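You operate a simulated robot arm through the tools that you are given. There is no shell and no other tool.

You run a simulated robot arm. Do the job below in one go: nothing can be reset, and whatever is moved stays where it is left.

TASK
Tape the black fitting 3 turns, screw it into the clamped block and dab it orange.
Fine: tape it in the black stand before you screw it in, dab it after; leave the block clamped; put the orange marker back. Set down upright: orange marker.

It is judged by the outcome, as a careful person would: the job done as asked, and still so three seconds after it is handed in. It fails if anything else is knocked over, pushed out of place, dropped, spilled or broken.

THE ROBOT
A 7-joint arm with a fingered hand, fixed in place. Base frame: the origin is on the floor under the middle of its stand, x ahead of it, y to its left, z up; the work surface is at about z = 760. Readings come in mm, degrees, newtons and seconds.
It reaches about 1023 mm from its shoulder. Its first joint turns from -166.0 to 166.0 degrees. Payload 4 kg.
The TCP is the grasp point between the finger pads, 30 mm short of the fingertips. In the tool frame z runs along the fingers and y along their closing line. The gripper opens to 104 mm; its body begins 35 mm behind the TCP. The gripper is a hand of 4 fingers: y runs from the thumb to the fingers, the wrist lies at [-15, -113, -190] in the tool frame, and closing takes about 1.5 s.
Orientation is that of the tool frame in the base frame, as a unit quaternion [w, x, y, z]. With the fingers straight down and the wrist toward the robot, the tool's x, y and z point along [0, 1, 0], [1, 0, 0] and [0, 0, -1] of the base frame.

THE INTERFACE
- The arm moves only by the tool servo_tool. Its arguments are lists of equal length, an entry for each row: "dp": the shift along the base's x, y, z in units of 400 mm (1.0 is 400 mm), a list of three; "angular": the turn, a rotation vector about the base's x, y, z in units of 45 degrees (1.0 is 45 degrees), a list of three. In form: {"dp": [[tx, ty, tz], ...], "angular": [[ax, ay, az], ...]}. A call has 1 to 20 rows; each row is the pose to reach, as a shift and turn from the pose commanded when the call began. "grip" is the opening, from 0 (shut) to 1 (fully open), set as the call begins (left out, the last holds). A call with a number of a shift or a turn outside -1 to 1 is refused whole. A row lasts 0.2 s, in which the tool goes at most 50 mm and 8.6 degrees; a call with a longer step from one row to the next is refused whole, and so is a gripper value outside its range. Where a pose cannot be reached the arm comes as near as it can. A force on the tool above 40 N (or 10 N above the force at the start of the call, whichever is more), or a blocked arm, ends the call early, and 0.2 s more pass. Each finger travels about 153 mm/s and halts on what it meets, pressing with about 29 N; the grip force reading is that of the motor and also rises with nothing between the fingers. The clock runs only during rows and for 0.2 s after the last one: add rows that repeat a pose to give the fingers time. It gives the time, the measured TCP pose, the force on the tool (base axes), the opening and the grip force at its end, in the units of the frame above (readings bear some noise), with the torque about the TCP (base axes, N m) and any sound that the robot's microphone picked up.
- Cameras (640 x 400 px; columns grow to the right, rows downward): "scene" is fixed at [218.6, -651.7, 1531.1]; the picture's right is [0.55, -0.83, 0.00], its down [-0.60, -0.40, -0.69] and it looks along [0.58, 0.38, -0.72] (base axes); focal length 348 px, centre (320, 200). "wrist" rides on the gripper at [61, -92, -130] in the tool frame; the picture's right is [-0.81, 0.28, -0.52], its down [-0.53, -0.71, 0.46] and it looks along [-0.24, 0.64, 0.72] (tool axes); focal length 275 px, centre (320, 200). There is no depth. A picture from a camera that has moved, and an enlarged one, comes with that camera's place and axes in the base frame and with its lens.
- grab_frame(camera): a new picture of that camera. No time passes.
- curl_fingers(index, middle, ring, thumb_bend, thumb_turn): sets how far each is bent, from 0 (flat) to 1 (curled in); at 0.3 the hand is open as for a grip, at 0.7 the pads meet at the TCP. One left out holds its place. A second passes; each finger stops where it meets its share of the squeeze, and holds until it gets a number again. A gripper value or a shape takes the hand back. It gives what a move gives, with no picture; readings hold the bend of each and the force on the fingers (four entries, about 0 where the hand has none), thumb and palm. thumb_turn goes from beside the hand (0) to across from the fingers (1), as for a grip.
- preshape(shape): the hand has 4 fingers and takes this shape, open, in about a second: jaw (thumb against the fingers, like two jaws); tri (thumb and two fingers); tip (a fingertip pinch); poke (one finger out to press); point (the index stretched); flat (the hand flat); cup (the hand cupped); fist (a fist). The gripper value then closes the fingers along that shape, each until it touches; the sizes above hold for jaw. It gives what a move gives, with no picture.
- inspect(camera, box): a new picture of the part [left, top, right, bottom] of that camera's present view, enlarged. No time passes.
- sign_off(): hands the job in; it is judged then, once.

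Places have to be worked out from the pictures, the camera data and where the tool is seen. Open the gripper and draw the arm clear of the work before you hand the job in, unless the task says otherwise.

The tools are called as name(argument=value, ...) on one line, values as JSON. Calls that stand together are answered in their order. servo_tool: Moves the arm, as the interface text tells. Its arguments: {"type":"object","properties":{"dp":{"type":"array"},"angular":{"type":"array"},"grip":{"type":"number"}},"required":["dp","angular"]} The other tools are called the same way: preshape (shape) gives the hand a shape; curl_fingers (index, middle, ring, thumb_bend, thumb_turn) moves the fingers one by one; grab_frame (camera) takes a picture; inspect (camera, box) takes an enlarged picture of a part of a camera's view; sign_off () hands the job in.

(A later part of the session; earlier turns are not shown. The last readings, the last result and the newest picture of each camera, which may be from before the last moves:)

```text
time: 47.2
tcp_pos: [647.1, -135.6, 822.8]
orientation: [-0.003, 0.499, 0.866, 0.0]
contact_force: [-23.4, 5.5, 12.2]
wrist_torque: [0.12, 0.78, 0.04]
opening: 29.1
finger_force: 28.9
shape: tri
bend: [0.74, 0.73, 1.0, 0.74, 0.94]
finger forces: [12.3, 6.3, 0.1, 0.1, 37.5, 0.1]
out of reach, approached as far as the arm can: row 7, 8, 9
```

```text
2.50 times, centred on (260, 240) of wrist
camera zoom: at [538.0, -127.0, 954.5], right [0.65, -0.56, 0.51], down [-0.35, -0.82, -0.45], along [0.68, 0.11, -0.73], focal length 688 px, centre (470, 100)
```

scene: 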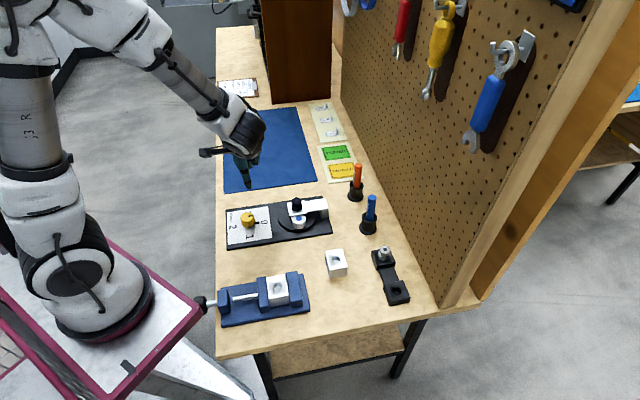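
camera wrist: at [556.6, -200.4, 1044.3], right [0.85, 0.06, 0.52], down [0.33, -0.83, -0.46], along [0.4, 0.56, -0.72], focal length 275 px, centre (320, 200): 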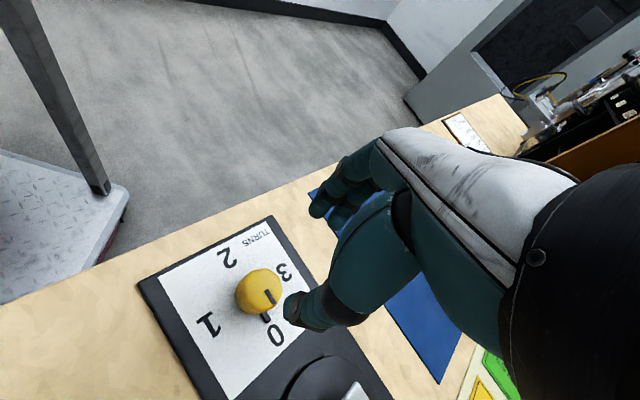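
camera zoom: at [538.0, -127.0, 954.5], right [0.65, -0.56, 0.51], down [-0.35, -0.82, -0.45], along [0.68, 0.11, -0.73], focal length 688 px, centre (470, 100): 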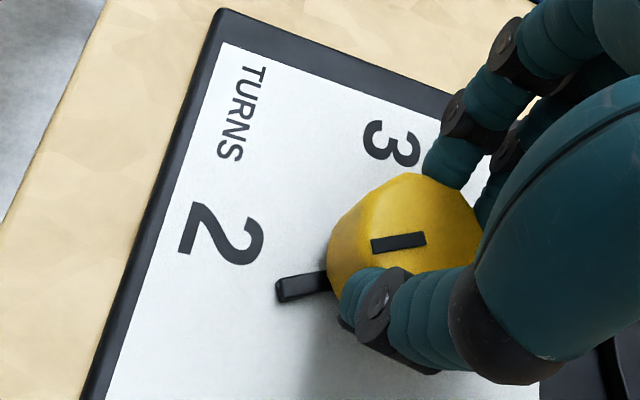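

Reach limit nudged the hand sideways a bit (about 23 N) near θ=30°. I release the knob now and rise to regrip from θ=165°.

servo_tool(dp=[[0, 0, 0], [0, 0, 0], [0, 0, 0], [0, 0, 0]], angular=[[0, 0, 0], [0, 0, 0], [0, 0, 0], [0, 0, 0]], grip=0.65)

inspect(camera="wrist", box=[160, 160, 360, 320])

inspect(camera="scene", box=[216, 180, 336, 255])

```text
time: 48.2
tcp_pos: [651.6, -135.1, 822.8]
orientation: [-0.001, 0.499, 0.866, 0.0]
contact_force: [-0.1, 0.2, -0.5]
wrist_torque: [0.0, -0.01, -0.02]
opening: 67.2
finger_force: 0.1
shape: tri
bend: [0.73, 0.39, 0.99, 0.62, 1.0]
finger forces: [0.1, 0.0, 0.0, 0.0, 0.0, 0.0]
```

```text
2.50 times, centred on (260, 240) of wrist
camera zoom: at [540.1, -127.7, 954.2], right [0.65, -0.56, 0.52], down [-0.35, -0.82, -0.46], along [0.68, 0.11, -0.73], focal length 688 px, centre (470, 100)
```

zoom: 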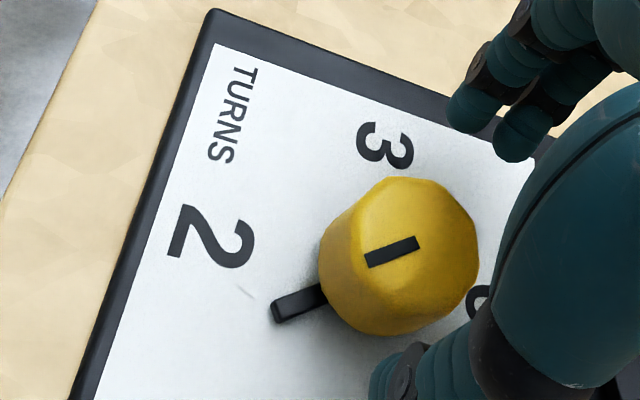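

```text
5.33 times, centred on (276, 218) of scene
camera zoom: at [218.6, -651.7, 1531.1], right [0.55, -0.83, 0.0], down [-0.6, -0.4, -0.69], along [0.58, 0.38, -0.72], focal length 1859 px, centre (555, 107)
```

zoom: 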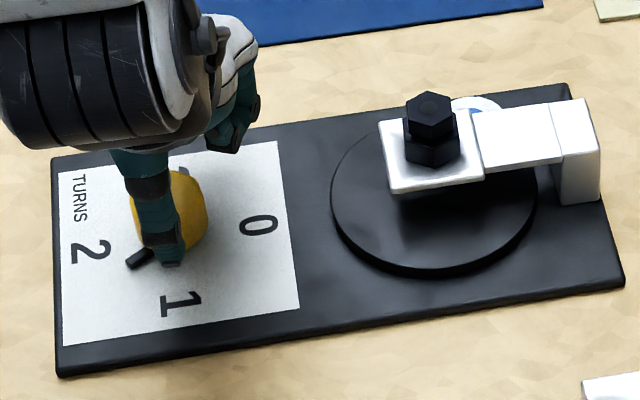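

Released; the pointer sits between 1 and 2. I rise, then swing back toward θ=165° over the knob.

servo_tool(dp=[[0, 0, 0.05], [0, 0, 0.12], [0, 0, 0.16], [0, 0, 0.16], [0, 0, 0.16], [0, 0, 0.16], [-0.01, 0, 0.16], [-0.02, 0.005, 0.16], [-0.03, 0.01, 0.16]], angular=[[0, 0, 0], [0, 0, 0], [0, 0, 0.16], [0, 0, 0.32], [0, 0, 0.48], [0, 0, 0.64], [0, 0, 0.8], [0, 0, 0.96], [0, 0, 1.0]])

servo_tool(dp=[[0, 0, 0], [0, 0, 0], [0, 0, 0], [0, 0, 0], [0, 0, 0], [0, 0, 0], [0, 0, 0]], angular=[[0, 0, 0.16], [0, 0, 0.32], [0, 0, 0.48], [0, 0, 0.64], [0, 0, 0.8], [0, 0, 0.96], [0, 0, 1.0]])

inspect(camera="scene", box=[216, 180, 336, 255])

```text
time: 50.2
tcp_pos: [638.5, -129.6, 886.6]
orientation: [-0.001, 0.13, 0.991, 0.0]
contact_force: [0.7, 1.0, -0.4]
wrist_torque: [0.0, 0.01, 0.0]
opening: 67.0
finger_force: 0.1
shape: tri
bend: [0.73, 0.39, 0.99, 0.62, 1.0]
finger forces: [0.0, 0.0, 0.0, 0.1, 0.1, 0.1]
```

```text
time: 51.8
tcp_pos: [639.3, -131.5, 886.6]
orientation: [0.0, -0.26, 0.966, 0.0]
contact_force: [-0.4, 0.3, 0.2]
wrist_torque: [0.01, -0.02, -0.03]
opening: 67.2
finger_force: 0.0
shape: tri
bend: [0.73, 0.39, 0.99, 0.62, 1.0]
finger forces: [0.0, 0.0, 0.0, 0.0, 0.0, 0.0]
```

```text
5.33 times, centred on (276, 218) of scene
camera zoom: at [218.6, -651.7, 1531.1], right [0.55, -0.83, 0.0], down [-0.6, -0.4, -0.69], along [0.58, 0.38, -0.72], focal length 1859 px, centre (555, 107)
```

zoom: 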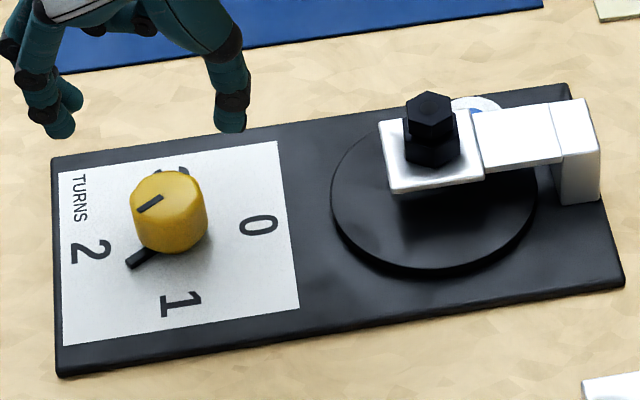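

The knob held its place (~145–150°). I rotate further back to about θ=180° for the second stroke.

servo_tool(dp=[[0, 0, 0], [0, 0, 0], [0, 0, 0], [0, 0, 0], [0, 0, 0], [0, 0, 0], [0, 0, 0]], angular=[[0, 0, 0.16], [0, 0, 0.32], [0, 0, 0.48], [0, 0, 0.64], [0, 0, 0.8], [0, 0, 0.96], [0, 0, 1.0]])

servo_tool(dp=[[0, 0, 0], [0, 0, 0], [0, 0, 0]], angular=[[0, 0, 0.16], [0, 0, 0.32], [0, 0, 0.333]])

inspect(camera="wrist", box=[160, 180, 360, 380])

inspect(camera="scene", box=[222, 190, 286, 240])

```text
time: 53.4
tcp_pos: [638.6, -130.3, 887.6]
orientation: [0.0, -0.609, 0.793, 0.0]
contact_force: [-0.2, -0.4, 0.3]
wrist_torque: [0.03, 0.01, 0.07]
opening: 67.2
finger_force: 0.1
shape: tri
bend: [0.73, 0.39, 0.99, 0.62, 1.0]
finger forces: [0.1, 0.0, 0.0, 0.0, 0.1, 0.0]
```

```text
time: 54.2
tcp_pos: [637.3, -129.7, 887.5]
orientation: [0.0, 0.708, -0.706, 0.0]
contact_force: [-1.0, 0.8, 0.9]
wrist_torque: [0.0, 0.0, -0.02]
opening: 67.4
finger_force: 0.0
shape: tri
bend: [0.73, 0.39, 0.99, 0.62, 1.0]
finger forces: [0.0, 0.0, 0.0, 0.1, 0.0, 0.0]
```

```text
2.00 times, centred on (260, 280) of wrist
camera zoom: at [728.6, -190.2, 1017.7], right [-0.28, 0.81, 0.52], down [0.71, 0.53, -0.46], along [-0.65, 0.24, -0.72], focal length 551 px, centre (440, 40)
```

zoom: 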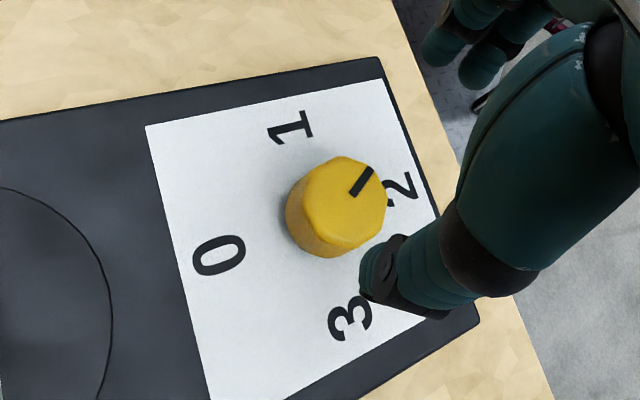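

```text
8.00 times, centred on (254, 215) of scene
camera zoom: at [218.6, -651.7, 1531.1], right [0.55, -0.83, 0.0], down [-0.6, -0.4, -0.69], along [0.58, 0.38, -0.72], focal length 2788 px, centre (848, 80)
```

zoom: 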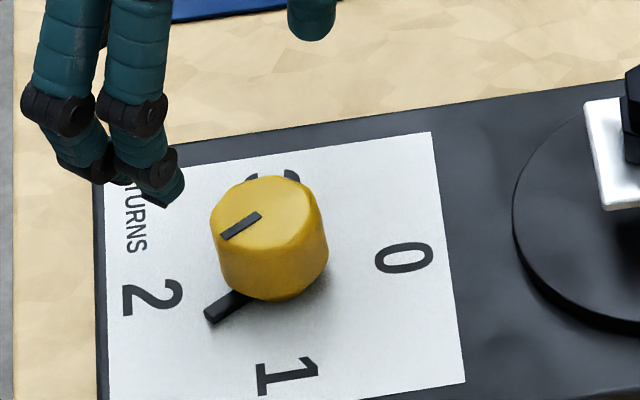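

θ=180° is reachable. I descend around the knob again at TCP z≈825, centred on (639, -131.3).

servo_tool(dp=[[0.003, -0.004, -0.06], [0.003, -0.004, -0.12], [0.003, -0.004, -0.155], [0.003, -0.004, -0.155]], angular=[[0, 0, 0], [0, 0, 0], [0, 0, 0], [0, 0, 0]], grip=0.6)

inspect(camera="scene", box=[222, 190, 286, 240])

inspect(camera="wrist", box=[200, 140, 360, 300])

```text
time: 55.2
tcp_pos: [639.8, -129.4, 825.0]
orientation: [-0.002, 0.707, -0.707, 0.001]
contact_force: [0.3, -0.2, 0.2]
wrist_torque: [-0.01, 0.01, 0.04]
opening: 62.7
finger_force: 0.1
shape: tri
bend: [0.74, 0.4, 0.99, 0.64, 1.0]
finger forces: [0.0, 0.1, 0.0, 0.1, 0.1, 0.0]
```

```text
8.00 times, centred on (254, 215) of scene
camera zoom: at [218.6, -651.7, 1531.1], right [0.55, -0.83, 0.0], down [-0.6, -0.4, -0.69], along [0.58, 0.38, -0.72], focal length 2788 px, centre (848, 80)
```

zoom: 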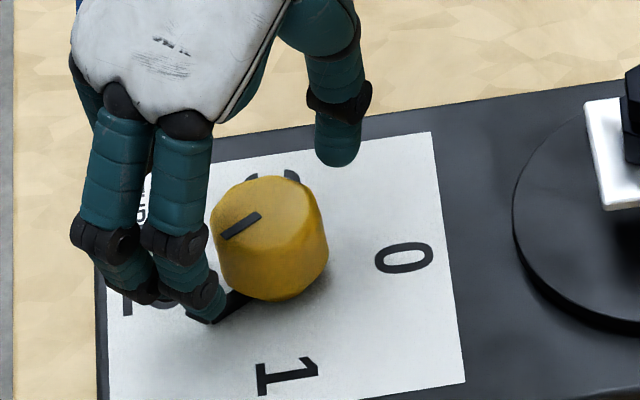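

```text
2.50 times, centred on (280, 220) of wrist
camera zoom: at [730.0, -191.3, 955.2], right [-0.28, 0.81, 0.52], down [0.71, 0.53, -0.46], along [-0.64, 0.24, -0.72], focal length 688 px, centre (420, 150)
```

zoom: 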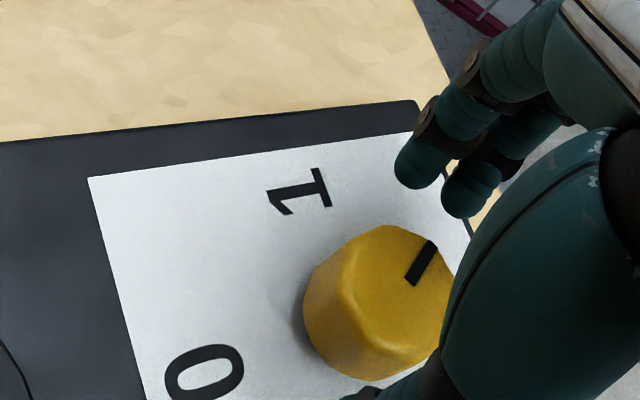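

Clear of the pointer. I close on the knob for the second stroke.

servo_tool(dp=[[0, 0, 0], [0, 0, 0], [0, 0, 0], [0, 0, 0], [0, 0, 0]], angular=[[0, 0, 0], [0, 0, 0], [0, 0, 0], [0, 0, 0], [0, 0, 0]], grip=0.0)

inspect(camera="scene", box=[216, 180, 336, 255])

```text
time: 56.4
tcp_pos: [640.5, -130.4, 824.7]
orientation: [0.001, -0.707, 0.707, 0.0]
contact_force: [0.5, 0.4, -1.0]
wrist_torque: [0.0, -0.07, -0.01]
opening: 28.7
finger_force: 28.7
shape: tri
bend: [0.74, 0.57, 1.0, 0.74, 1.0]
finger forces: [12.7, 12.5, 0.1, 0.0, 26.2, 0.0]
```

```text
5.33 times, centred on (276, 218) of scene
camera zoom: at [218.6, -651.7, 1531.1], right [0.55, -0.83, 0.0], down [-0.6, -0.4, -0.69], along [0.58, 0.38, -0.72], focal length 1859 px, centre (555, 107)
```

zoom: 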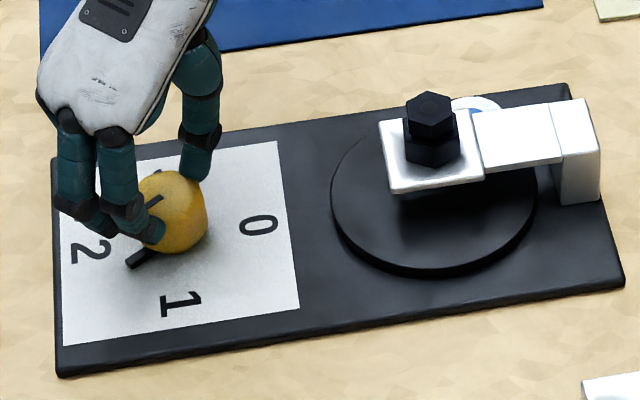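

Gripped evenly. I turn clockwise another 45°.

servo_tool(dp=[[0, 0, 0], [0, 0, 0], [0, 0, 0], [0, 0, 0], [0, 0, 0], [0, 0, 0], [0, 0, 0], [0, 0, 0], [0, 0, 0]], angular=[[0, 0, -0.125], [0, 0, -0.25], [0, 0, -0.375], [0, 0, -0.5], [0, 0, -0.625], [0, 0, -0.75], [0, 0, -0.875], [0, 0, -1.0], [0, 0, -1.0]])

inspect(camera="scene", box=[216, 180, 336, 255])

```text
time: 58.4
tcp_pos: [639.2, -131.2, 825.4]
orientation: [0.0, -0.383, 0.924, 0.0]
contact_force: [-2.3, 3.7, -2.8]
wrist_torque: [0.02, 0.03, 0.02]
opening: 28.1
finger_force: 28.8
shape: tri
bend: [0.74, 0.56, 1.0, 0.74, 1.0]
finger forces: [14.1, 15.3, 0.1, 0.0, 24.2, 0.1]
```

```text
5.33 times, centred on (276, 218) of scene
camera zoom: at [218.6, -651.7, 1531.1], right [0.55, -0.83, 0.0], down [-0.6, -0.4, -0.69], along [0.58, 0.38, -0.72], focal length 1859 px, centre (555, 107)
```

zoom: 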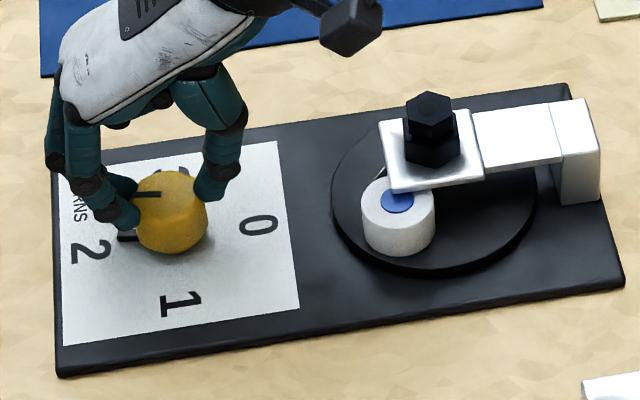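

The roll and pointer show about 190°. I turn another 45°.

servo_tool(dp=[[0, 0, 0], [0, 0, 0], [0, 0, 0], [0, 0, 0], [0, 0, 0], [0, 0, 0], [0, 0, 0], [0, 0, 0], [0, 0, 0]], angular=[[0, 0, -0.125], [0, 0, -0.25], [0, 0, -0.375], [0, 0, -0.5], [0, 0, -0.625], [0, 0, -0.75], [0, 0, -0.875], [0, 0, -1.0], [0, 0, -1.0]])

inspect(camera="scene", box=[216, 180, 336, 255])

inspect(camera="wrist", box=[160, 160, 360, 320])

```text
time: 60.4
tcp_pos: [638.6, -131.2, 825.8]
orientation: [0.001, 0.0, 1.0, 0.0]
contact_force: [2.0, 5.1, 0.2]
wrist_torque: [0.05, -0.04, -0.02]
opening: 28.1
finger_force: 29.1
shape: tri
bend: [0.74, 0.56, 1.0, 0.74, 1.0]
finger forces: [14.3, 16.3, 0.1, 0.0, 24.4, 0.0]
```

```text
5.33 times, centred on (276, 218) of scene
camera zoom: at [218.6, -651.7, 1531.1], right [0.55, -0.83, 0.0], down [-0.6, -0.4, -0.69], along [0.58, 0.38, -0.72], focal length 1859 px, centre (555, 107)
```

zoom: 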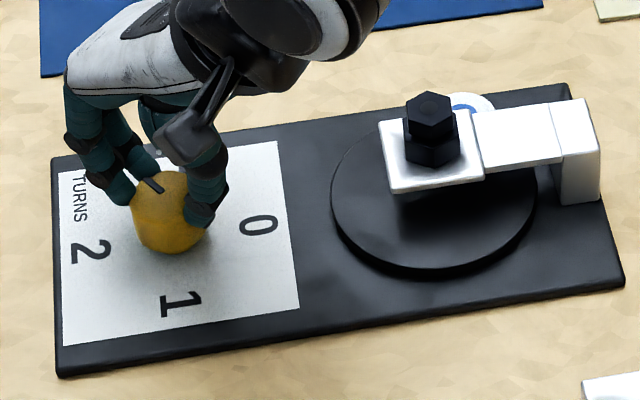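

```text
2.50 times, centred on (260, 240) of wrist
camera zoom: at [577.1, -222.6, 956.0], right [0.81, 0.27, 0.52], down [0.53, -0.71, -0.46], along [0.24, 0.64, -0.72], focal length 688 px, centre (470, 100)
```

zoom: 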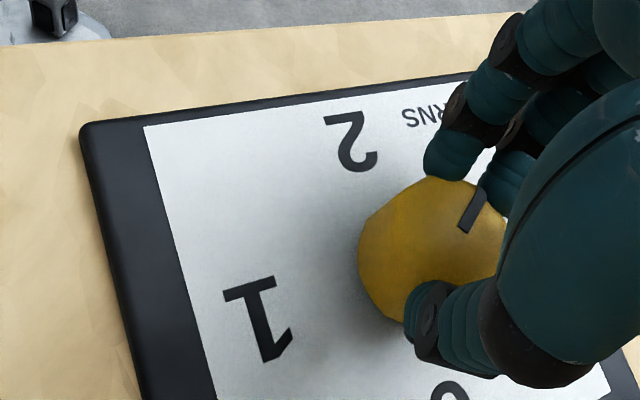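

About 235° now. I turn 35° more toward 3 and check the roll against its start place.

servo_tool(dp=[[0, 0, 0], [0, 0, 0], [0, 0, 0], [0, 0, 0], [0, 0, 0], [0, 0, 0], [0, 0, 0], [0, 0, 0]], angular=[[0, 0, -0.125], [0, 0, -0.25], [0, 0, -0.375], [0, 0, -0.5], [0, 0, -0.625], [0, 0, -0.7], [0, 0, -0.76], [0, 0, -0.76]])

inspect(camera="scene", box=[216, 180, 336, 255])

inspect(camera="wrist", box=[160, 160, 360, 320])

```text
time: 62.2
tcp_pos: [640.2, -131.4, 825.7]
orientation: [0.0, 0.294, 0.956, -0.001]
contact_force: [0.6, -0.6, 7.4]
wrist_torque: [0.02, -0.03, -0.01]
opening: 28.2
finger_force: 29.2
shape: tri
bend: [0.74, 0.56, 1.0, 0.75, 1.0]
finger forces: [14.1, 15.4, 0.0, 0.0, 28.5, 0.1]
```

```text
5.33 times, centred on (276, 218) of scene
camera zoom: at [218.6, -651.7, 1531.1], right [0.55, -0.83, 0.0], down [-0.6, -0.4, -0.69], along [0.58, 0.38, -0.72], focal length 1859 px, centre (555, 107)
```

zoom: 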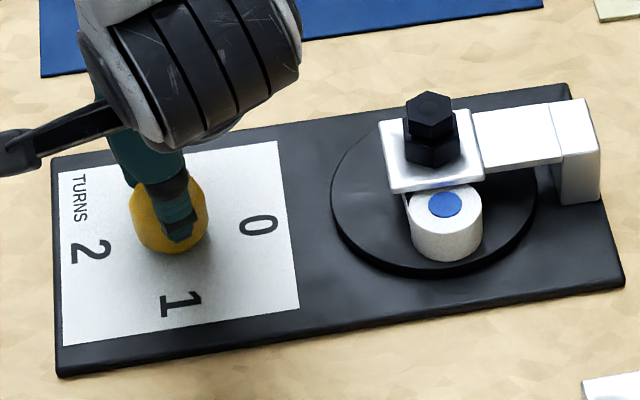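

```text
2.50 times, centred on (260, 240) of wrist
camera zoom: at [536.2, -172.0, 955.5], right [0.82, -0.23, 0.52], down [0.04, -0.89, -0.46], along [0.56, 0.4, -0.72], focal length 688 px, centre (470, 100)
```

zoom: 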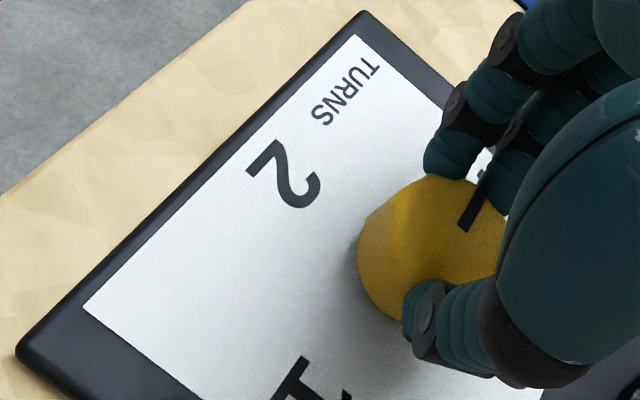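

The roll is nearly at its start position again; I compare using the same 10× box as at the start (blue dot was at (290, 285)).

inspect(camera="scene", box=[270, 190, 334, 230])

```text
10.00 times, centred on (302, 210) of scene
camera zoom: at [218.6, -651.7, 1531.1], right [0.55, -0.83, 0.0], down [-0.6, -0.4, -0.69], along [0.58, 0.38, -0.72], focal length 3485 px, centre (500, 100)
```

zoom: 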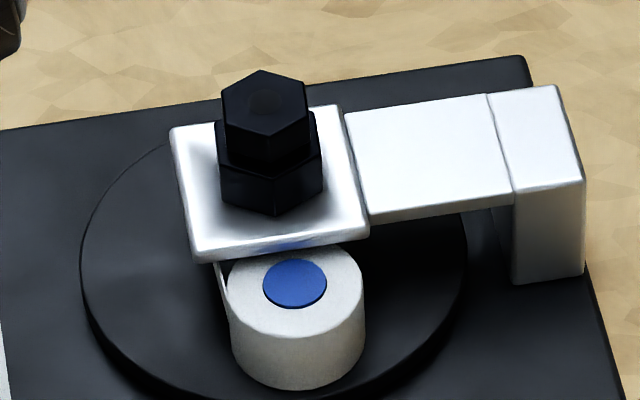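

Off by only ~2.5° of the roll (≈0.6° of knob). I add 1° and then release gently.

servo_tool(dp=[[0, 0, 0], [0, 0, 0], [0, 0, 0]], angular=[[0, 0, -0.012], [0, 0, -0.024], [0, 0, -0.024]])

servo_tool(dp=[[0, 0, 0], [0, 0, 0], [0, 0, 0], [0, 0, 0]], angular=[[0, 0, 0], [0, 0, 0], [0, 0, 0], [0, 0, 0]], grip=0.6)

inspect(camera="scene", box=[270, 190, 334, 230])

inspect(camera="wrist", box=[160, 160, 360, 320])

```text
time: 63.0
tcp_pos: [638.9, -129.8, 824.9]
orientation: [0.0, 0.303, 0.953, 0.0]
contact_force: [2.6, -0.6, 4.1]
wrist_torque: [-0.11, -0.03, 0.03]
opening: 28.1
finger_force: 29.4
shape: tri
bend: [0.74, 0.56, 1.0, 0.75, 1.0]
finger forces: [13.0, 15.7, 0.0, 0.1, 27.7, 0.0]
```

```text
time: 64.0
tcp_pos: [638.5, -130.4, 825.6]
orientation: [0.0, 0.302, 0.953, 0.0]
contact_force: [-0.3, 0.4, -0.5]
wrist_torque: [-0.01, -0.01, -0.01]
opening: 62.0
finger_force: 0.0
shape: tri
bend: [0.74, 0.41, 0.99, 0.65, 1.0]
finger forces: [0.1, 0.1, 0.0, 0.1, 0.1, 0.0]
```

```text
10.00 times, centred on (302, 210) of scene
camera zoom: at [218.6, -651.7, 1531.1], right [0.55, -0.83, 0.0], down [-0.6, -0.4, -0.69], along [0.58, 0.38, -0.72], focal length 3485 px, centre (500, 100)
```

zoom: 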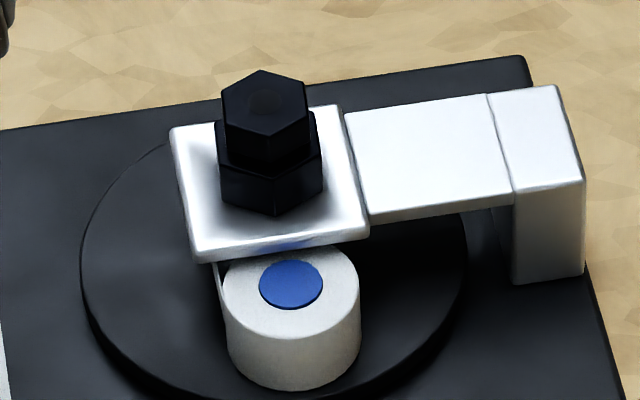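

```text
2.50 times, centred on (260, 240) of wrist
camera zoom: at [535.3, -169.8, 955.8], right [0.82, -0.24, 0.52], down [0.02, -0.89, -0.46], along [0.57, 0.39, -0.72], focal length 688 px, centre (470, 100)
```

zoom: 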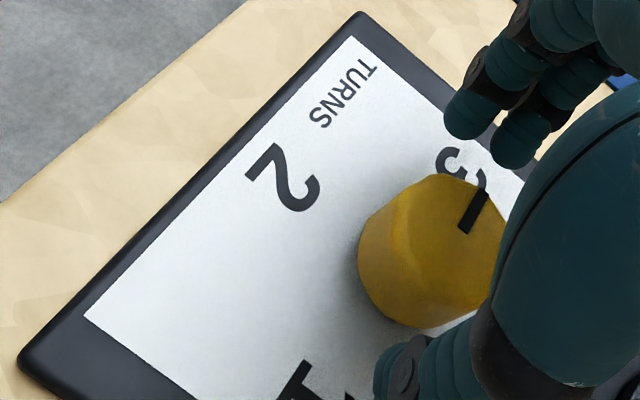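

The roll is back at its exact start spot and the pointer is on 3: three turns wound. I rise, then swing toward the fitting, rotating the hand up to about θ≈129° so it matches hex flats and suits the screwing stroke later.

servo_tool(dp=[[0, 0, 0.06], [0, 0, 0.15], [0, 0, 0.25], [0.02, -0.02, 0.3], [0.06, -0.06, 0.32], [0.1, -0.1, 0.32], [0.14, -0.14, 0.32], [0.18, -0.18, 0.32], [0.22, -0.22, 0.32], [0.245, -0.25, 0.32], [0.245, -0.25, 0.32]], angular=[[0, 0, 0], [0, 0, 0], [0, 0, 0], [0, 0, 0.14], [0, 0, 0.28], [0, 0, 0.42], [0, 0, 0.56], [0, 0, 0.7], [0, 0, 0.84], [0, 0, 0.98], [0, 0, 1.0]])

grab_frame(camera="scene")

grab_frame(camera="wrist")

```text
time: 66.4
tcp_pos: [737.3, -231.7, 952.2]
orientation: [0.0, -0.086, 0.996, 0.0]
contact_force: [0.3, 0.2, 0.6]
wrist_torque: [0.01, 0.0, -0.01]
opening: 62.1
finger_force: 0.1
shape: tri
bend: [0.74, 0.41, 0.99, 0.65, 1.0]
finger forces: [0.0, 0.0, 0.0, 0.0, 0.0, 0.1]
```

```text
taken
```

scene: 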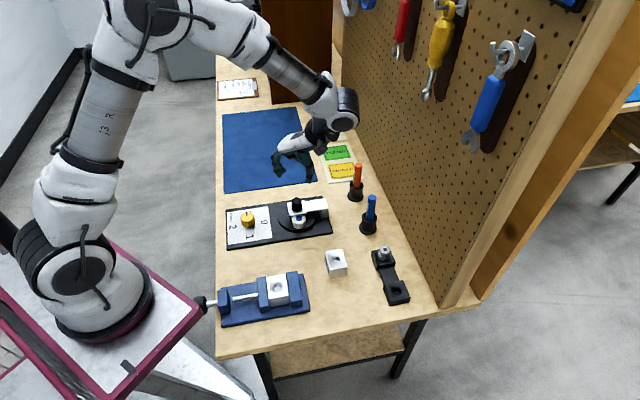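

```text
taken
camera wrist: at [691.4, -331.1, 1083.0], right [0.75, 0.41, 0.52], down [0.65, -0.61, -0.46], along [0.13, 0.68, -0.72], focal length 275 px, centre (320, 200)
```

wrist: 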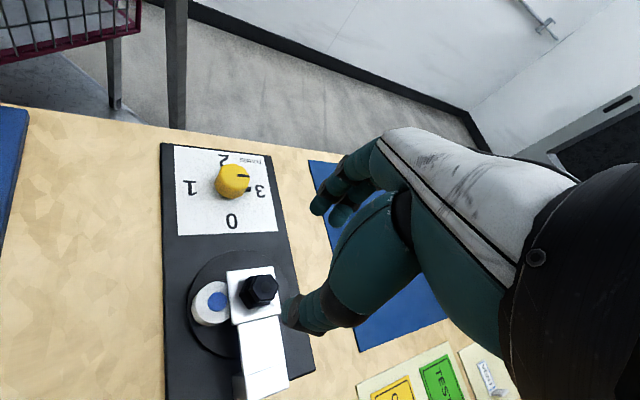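

Now at θ≈100° above the fitting. I zoom the wrist view to get the fitting's centre and hex orientation.

inspect(camera="wrist", box=[220, 250, 300, 330])

```text
5.00 times, centred on (260, 290) of wrist
camera zoom: at [691.4, -331.1, 1083.0], right [0.75, 0.41, 0.52], down [0.65, -0.61, -0.46], along [0.13, 0.68, -0.72], focal length 1376 px, centre (620, -250)
```

zoom: 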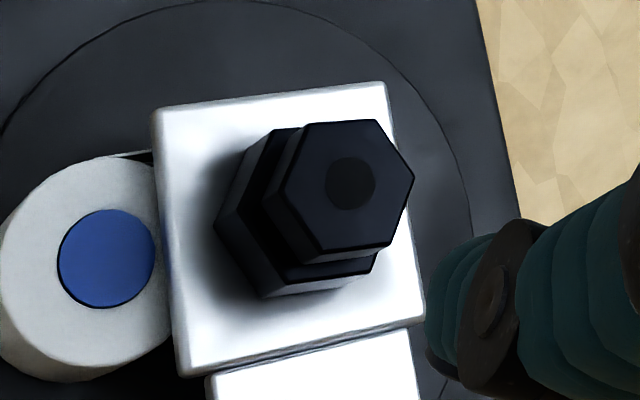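

Fitting centre ≈ (739.5, -230), hex flats now face azimuth ≈129.5°. I rotate the hand the remaining ~29.6° and re-measure.

servo_tool(dp=[[0.002, 0.001, 0], [0.004, 0.002, 0], [0.005, 0.002, 0], [0.005, 0.002, -0.05], [0.005, 0.002, -0.1], [0.005, 0.002, -0.1]], angular=[[0, 0, 0.15], [0, 0, 0.3], [0, 0, 0.45], [0, 0, 0.6], [0, 0, 0.658], [0, 0, 0.658]])

inspect(camera="wrist", box=[200, 180, 360, 320])

inspect(camera="scene", box=[260, 160, 340, 220])

```text
time: 67.8
tcp_pos: [739.2, -230.5, 912.4]
orientation: [0.0, -0.337, 0.942, 0.0]
contact_force: [0.2, 0.3, 0.1]
wrist_torque: [-0.01, 0.01, 0.03]
opening: 61.8
finger_force: 0.1
shape: tri
bend: [0.74, 0.41, 0.99, 0.65, 1.0]
finger forces: [0.0, 0.0, 0.0, 0.0, 0.0, 0.0]
```

```text
2.86 times, centred on (280, 250) of wrist
camera zoom: at [749.7, -339.9, 1043.6], right [0.45, 0.73, 0.52], down [0.86, -0.21, -0.46], along [-0.22, 0.65, -0.72], focal length 786 px, centre (434, 57)
```

zoom: 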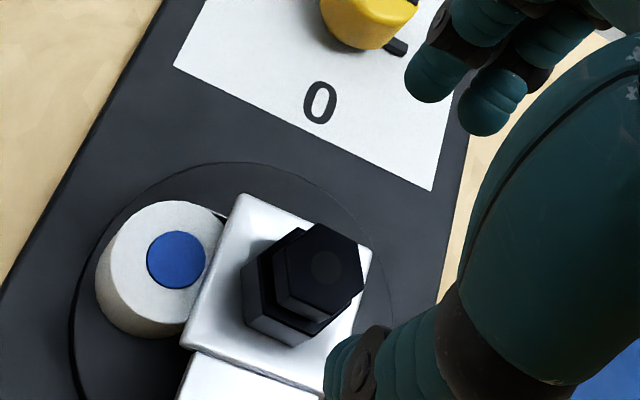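

```text
6.67 times, centred on (300, 190) of scene
camera zoom: at [218.6, -651.7, 1531.1], right [0.55, -0.83, 0.0], down [-0.6, -0.4, -0.69], along [0.58, 0.38, -0.72], focal length 2324 px, centre (453, 267)
```

zoom: 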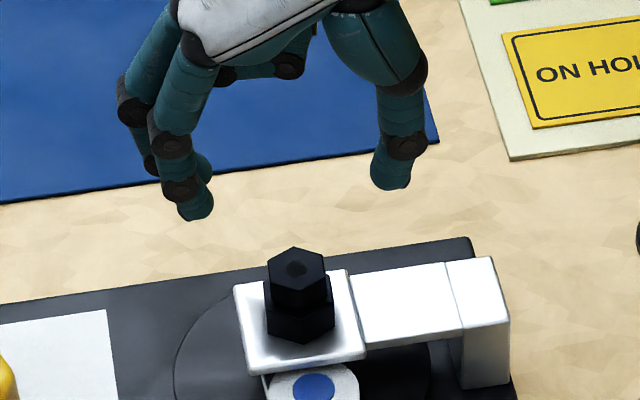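

With the small camera bias accounted for, the fitting is ~1 mm from the ideal grip spot. I descend to TCP z≈860 around the top hex.

servo_tool(dp=[[0, 0, -0.05], [0, 0, -0.1], [0, 0, -0.13], [0, 0, -0.131], [0, 0, -0.131]], angular=[[0, 0, 0], [0, 0, 0], [0, 0, 0], [0, 0, 0], [0, 0, 0]], grip=0.5)

inspect(camera="wrist", box=[220, 150, 360, 280])

inspect(camera="scene", box=[270, 170, 334, 220])

```text
time: 69.0
tcp_pos: [739.8, -230.9, 860.7]
orientation: [0.0, -0.338, 0.941, 0.0]
contact_force: [-0.1, 0.1, -0.5]
wrist_torque: [-0.02, 0.01, -0.01]
opening: 52.6
finger_force: 0.1
shape: tri
bend: [0.74, 0.44, 0.99, 0.69, 1.0]
finger forces: [0.0, 0.0, 0.0, 0.1, 0.0, 0.1]
```

```text
3.08 times, centred on (290, 215) of wrist
camera zoom: at [749.4, -340.5, 991.0], right [0.45, 0.73, 0.52], down [0.86, -0.21, -0.46], along [-0.22, 0.65, -0.72], focal length 847 px, centre (412, 154)
```

zoom: 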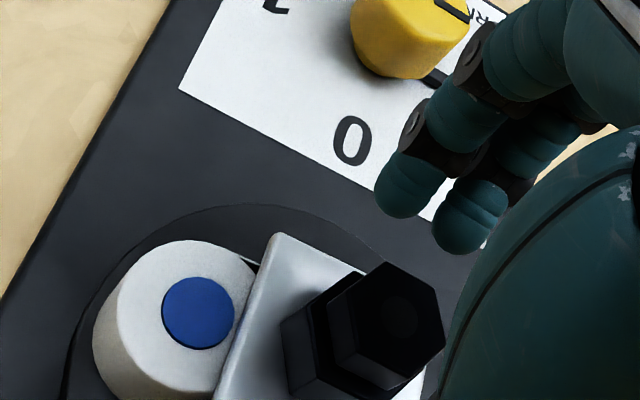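

```text
8.00 times, centred on (302, 195) of scene
camera zoom: at [218.6, -651.7, 1531.1], right [0.55, -0.83, 0.0], down [-0.6, -0.4, -0.69], along [0.58, 0.38, -0.72], focal length 2788 px, centre (464, 240)
```

zoom: 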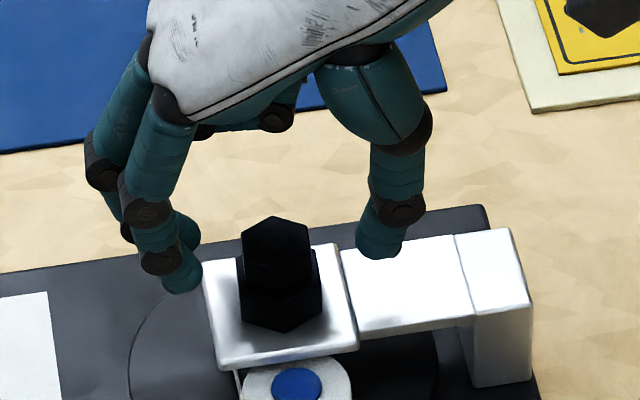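

TCP is ~24 mm above the fitting's top (was ~26 at the stand). I raise 1.5 mm to keep the tips off the lower hex and close.

servo_tool(dp=[[0, 0, 0.004], [0, 0, 0.004], [0, 0, 0.004], [0, 0, 0.004], [0, 0, 0.004], [0, 0, 0.004], [0, 0, 0.004]], angular=[[0, 0, 0], [0, 0, 0], [0, 0, 0], [0, 0, 0], [0, 0, 0], [0, 0, 0], [0, 0, 0]], grip=0.0)

inspect(camera="wrist", box=[220, 150, 360, 280])

inspect(camera="scene", box=[270, 170, 334, 220])

```text
time: 70.6
tcp_pos: [739.3, -231.5, 862.8]
orientation: [0.0, -0.337, 0.942, 0.0]
contact_force: [0.7, -0.6, 0.2]
wrist_torque: [0.0, -0.01, 0.0]
opening: 16.2
finger_force: 28.7
shape: tri
bend: [0.73, 0.61, 1.0, 0.74, 1.0]
finger forces: [12.1, 12.8, 0.0, 0.1, 25.7, 0.0]
```

```text
3.08 times, centred on (290, 215) of wrist
camera zoom: at [749.4, -339.9, 992.7], right [0.45, 0.73, 0.52], down [0.86, -0.21, -0.46], along [-0.22, 0.65, -0.72], focal length 847 px, centre (412, 154)
```

zoom: 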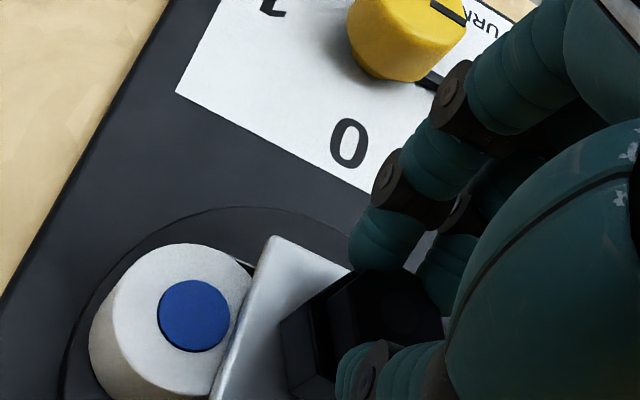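

```text
8.00 times, centred on (302, 195) of scene
camera zoom: at [218.6, -651.7, 1531.1], right [0.55, -0.83, 0.0], down [-0.6, -0.4, -0.69], along [0.58, 0.38, -0.72], focal length 2788 px, centre (464, 240)
```

zoom: 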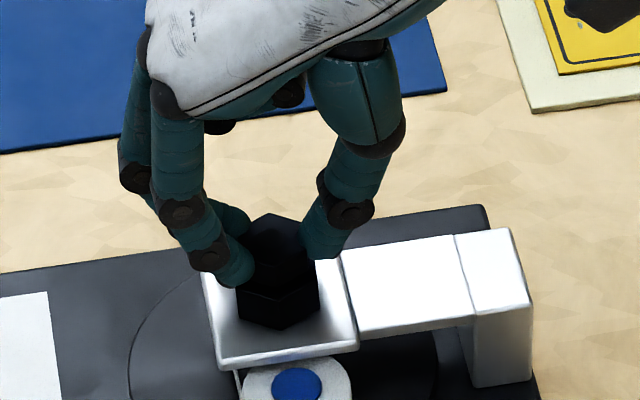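

Good balanced grip again. I lift straight up slowly and check for taped thread.

servo_tool(dp=[[0, 0, 0.012], [0, 0, 0.03], [0, 0, 0.05], [0, 0, 0.08], [0, 0, 0.12], [0, 0, 0.17], [0, 0, 0.22], [0, 0, 0.22]], angular=[[0, 0, 0], [0, 0, 0], [0, 0, 0], [0, 0, 0], [0, 0, 0], [0, 0, 0], [0, 0, 0], [0, 0, 0]])

inspect(camera="scene", box=[260, 150, 340, 220])

inspect(camera="wrist", box=[200, 150, 360, 320])

```text
time: 72.4
tcp_pos: [741.2, -229.7, 951.9]
orientation: [0.0, -0.337, 0.941, 0.0]
contact_force: [-0.2, 0.7, -1.0]
wrist_torque: [-0.01, -0.02, 0.0]
opening: 16.1
finger_force: 28.7
shape: tri
bend: [0.73, 0.61, 1.0, 0.74, 1.0]
finger forces: [12.4, 13.0, 0.0, 0.0, 25.9, 0.1]
```

```text
5.71 times, centred on (300, 185) of scene
camera zoom: at [218.6, -651.7, 1531.1], right [0.55, -0.83, 0.0], down [-0.6, -0.4, -0.69], along [0.58, 0.38, -0.72], focal length 1992 px, centre (434, 286)
```

zoom: 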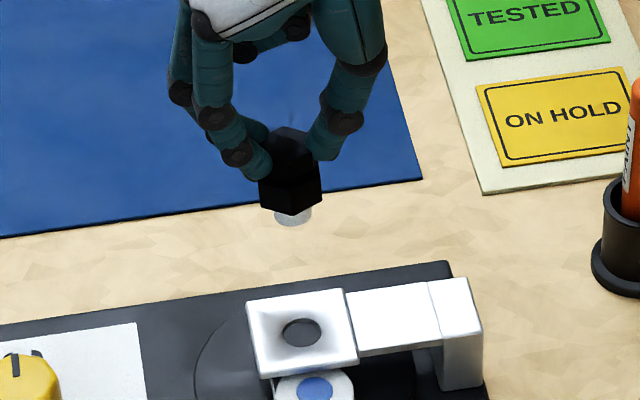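

```text
2.35 times, centred on (280, 235) of wrist
camera zoom: at [750.6, -338.2, 1081.8], right [0.45, 0.73, 0.52], down [0.86, -0.21, -0.46], along [-0.22, 0.65, -0.72], focal length 648 px, centre (414, 118)
```

zoom: 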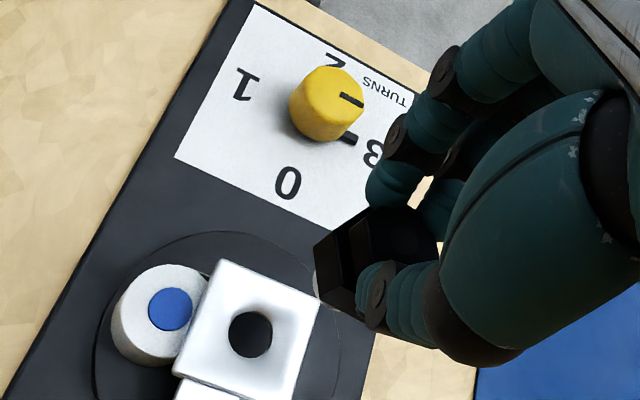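

The thread is now white with tape. I carry it over to the vise at about (511, -340), rotating to θ≈150° for the screwing stroke.

servo_tool(dp=[[-0.07, -0.033, 0], [-0.15, -0.07, 0], [-0.23, -0.11, 0], [-0.31, -0.15, 0], [-0.39, -0.19, 0], [-0.47, -0.225, 0], [-0.54, -0.26, 0], [-0.575, -0.276, 0], [-0.575, -0.276, 0]], angular=[[0, 0, 0.06], [0, 0, 0.12], [0, 0, 0.18], [0, 0, 0.24], [0, 0, 0.3], [0, 0, 0.36], [0, 0, 0.42], [0, 0, 0.46], [0, 0, 0.46]])

grab_frame(camera="wrist")

inspect(camera="scene", box=[200, 220, 340, 330])

```text
time: 74.4
tcp_pos: [510.9, -340.2, 949.8]
orientation: [0.0, -0.5, 0.866, 0.0]
contact_force: [-0.5, 0.6, -0.5]
wrist_torque: [0.03, -0.02, 0.01]
opening: 15.6
finger_force: 29.3
shape: tri
bend: [0.73, 0.61, 1.0, 0.75, 1.0]
finger forces: [12.6, 13.0, 0.0, 0.0, 25.9, 0.1]
```

```text
taken
camera wrist: at [558.9, -439.1, 1080.0], right [0.17, 0.84, 0.52], down [0.88, 0.11, -0.46], along [-0.44, 0.53, -0.72], focal length 275 px, centre (320, 200)
```

wrist: 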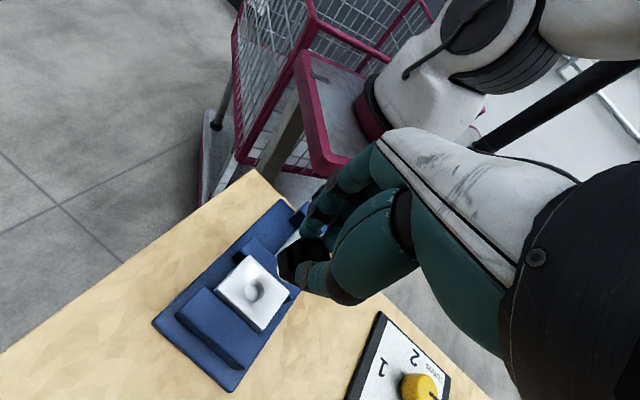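

```text
3.64 times, centred on (270, 275) of scene
camera zoom: at [218.6, -651.7, 1531.1], right [0.55, -0.83, 0.0], down [-0.6, -0.4, -0.69], along [0.58, 0.38, -0.72], focal length 1267 px, centre (502, -73)
```

zoom: 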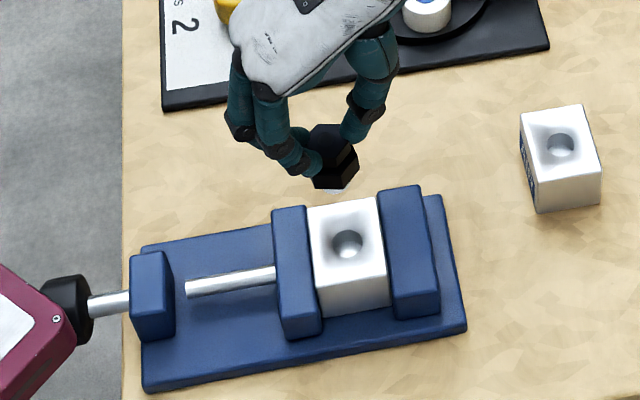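

I zoom in on the block hole from the wrist, and on the held fitting.

inspect(camera="wrist", box=[200, 210, 330, 340])

inspect(camera="scene", box=[265, 245, 321, 310])

```text
3.08 times, centred on (265, 275) of wrist
camera zoom: at [558.9, -439.1, 1080.0], right [0.17, 0.84, 0.52], down [0.88, 0.11, -0.46], along [-0.44, 0.53, -0.72], focal length 847 px, centre (489, -31)
```

zoom: 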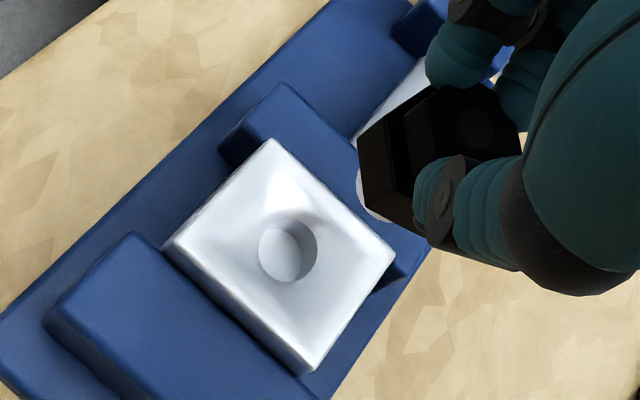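

```text
6.15 times, centred on (293, 278) of scene
camera zoom: at [218.6, -651.7, 1531.1], right [0.55, -0.83, 0.0], down [-0.6, -0.4, -0.69], along [0.58, 0.38, -0.72], focal length 2145 px, centre (486, -277)
```

zoom: 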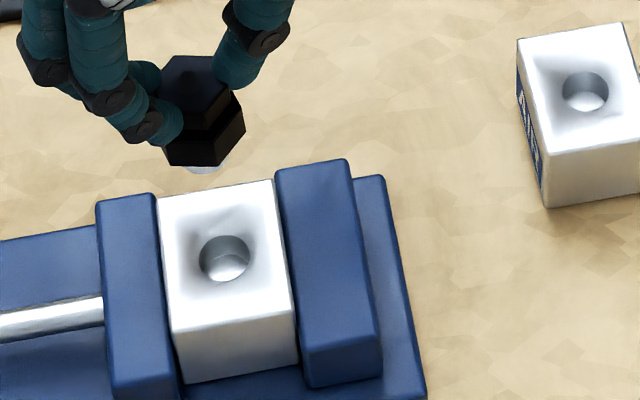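

Block top z ≈ 810, hole ≈ (509.5, -341.7); the fitting needs roughly (+0.8, -2.6). I apply that and lower until the thread tip is just above the block.

servo_tool(dp=[[0.002, -0.0065, -0.05], [0.002, -0.0065, -0.1], [0.002, -0.0065, -0.14], [0.002, -0.0065, -0.15], [0.002, -0.0065, -0.15]], angular=[[0, 0, 0], [0, 0, 0], [0, 0, 0], [0, 0, 0], [0, 0, 0]])

inspect(camera="wrist", box=[220, 190, 350, 320])

inspect(camera="scene", box=[265, 260, 313, 308])

```text
time: 75.6
tcp_pos: [511.3, -343.1, 890.1]
orientation: [0.0, -0.5, 0.866, 0.0]
contact_force: [-0.4, -0.4, -1.2]
wrist_torque: [0.0, 0.01, 0.01]
opening: 15.9
finger_force: 28.9
shape: tri
bend: [0.73, 0.61, 1.0, 0.75, 1.0]
finger forces: [12.7, 13.0, 0.1, 0.0, 25.8, 0.1]
```

```text
3.08 times, centred on (285, 255) of wrist
camera zoom: at [558.6, -441.6, 1019.6], right [0.17, 0.84, 0.52], down [0.88, 0.11, -0.46], along [-0.44, 0.53, -0.72], focal length 847 px, centre (428, 31)
```

zoom: 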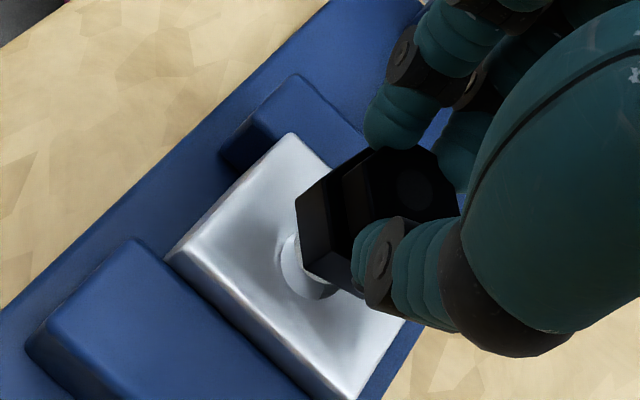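

```text
8.33 times, centred on (289, 284) of scene
camera zoom: at [218.6, -651.7, 1531.1], right [0.55, -0.83, 0.0], down [-0.6, -0.4, -0.69], along [0.58, 0.38, -0.72], focal length 2904 px, centre (578, -500)
```

zoom: 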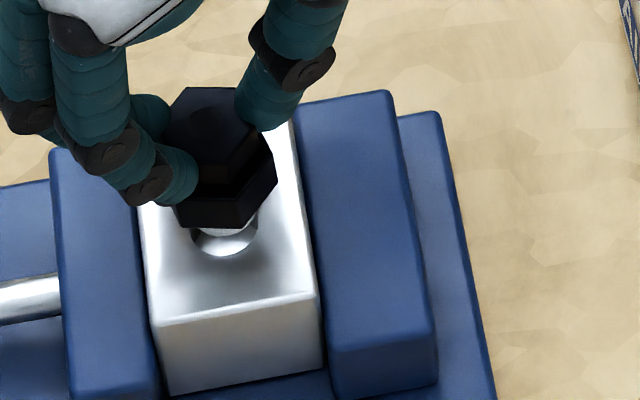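

I zoom tighter to judge thread tip vs hole.

inspect(camera="wrist", box=[255, 235, 315, 295])

inspect(camera="scene", box=[266, 272, 290, 296])

```text
6.67 times, centred on (285, 265) of wrist
camera zoom: at [558.6, -441.6, 1019.6], right [0.17, 0.84, 0.52], down [0.88, 0.11, -0.46], along [-0.44, 0.53, -0.72], focal length 1835 px, centre (553, -233)
```

zoom: 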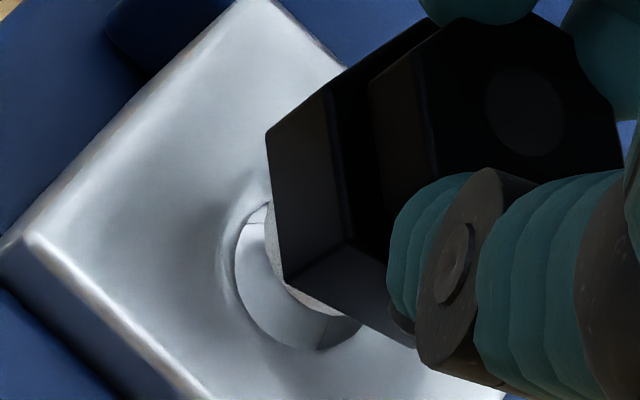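

```text
16.00 times, centred on (278, 284) of scene
camera zoom: at [218.6, -651.7, 1531.1], right [0.55, -0.83, 0.0], down [-0.6, -0.4, -0.69], along [0.58, 0.38, -0.72], focal length 5577 px, centre (992, -1144)
```

zoom: 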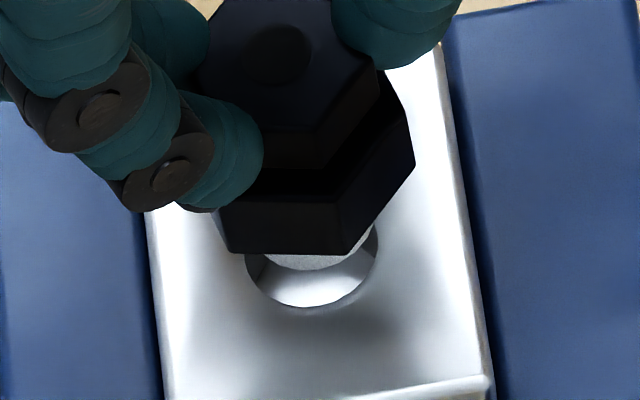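

Both views agree: the thread tip is ~9 mm above the block and needs about +2.2 mm in y. I apply that and lower until the tip meets the hole mouth.

servo_tool(dp=[[0.0003, 0.0055, 0], [0.0003, 0.0055, -0.01], [0.0003, 0.0055, -0.02], [0.0003, 0.0055, -0.025], [0.0003, 0.0055, -0.025]], angular=[[0, 0, 0], [0, 0, 0], [0, 0, 0], [0, 0, 0], [0, 0, 0]])

inspect(camera="wrist", box=[255, 225, 315, 285])

inspect(camera="scene", box=[266, 272, 290, 296])

```text
time: 76.8
tcp_pos: [510.4, -342.2, 879.6]
orientation: [-0.001, -0.5, 0.866, 0.001]
contact_force: [0.2, 0.2, -1.4]
wrist_torque: [-0.04, -0.03, 0.01]
opening: 15.8
finger_force: 28.4
shape: tri
bend: [0.73, 0.61, 1.0, 0.75, 1.0]
finger forces: [12.7, 13.0, 0.1, 0.0, 25.8, 0.0]
```

```text
6.67 times, centred on (285, 255) of wrist
camera zoom: at [558.3, -440.1, 1010.4], right [0.17, 0.84, 0.52], down [0.88, 0.11, -0.46], along [-0.44, 0.53, -0.72], focal length 1835 px, centre (553, -167)
```

zoom: 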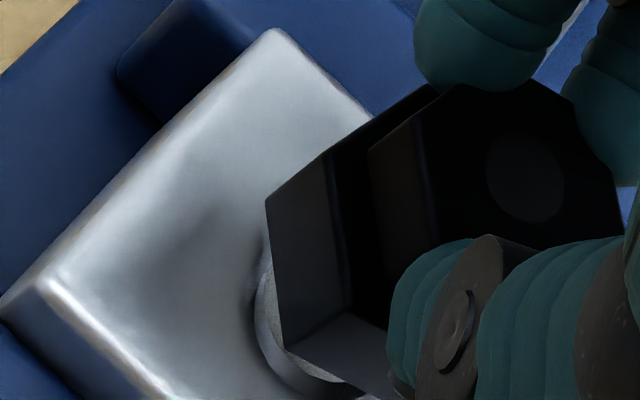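

```text
16.00 times, centred on (278, 284) of scene
camera zoom: at [218.6, -651.7, 1531.1], right [0.55, -0.83, 0.0], down [-0.6, -0.4, -0.69], along [0.58, 0.38, -0.72], focal length 5577 px, centre (992, -1144)
```

zoom: 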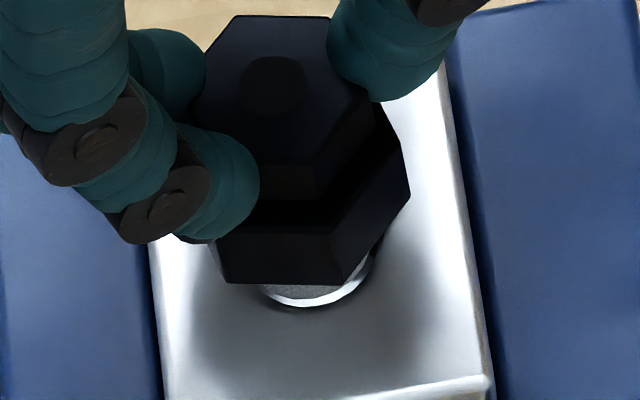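

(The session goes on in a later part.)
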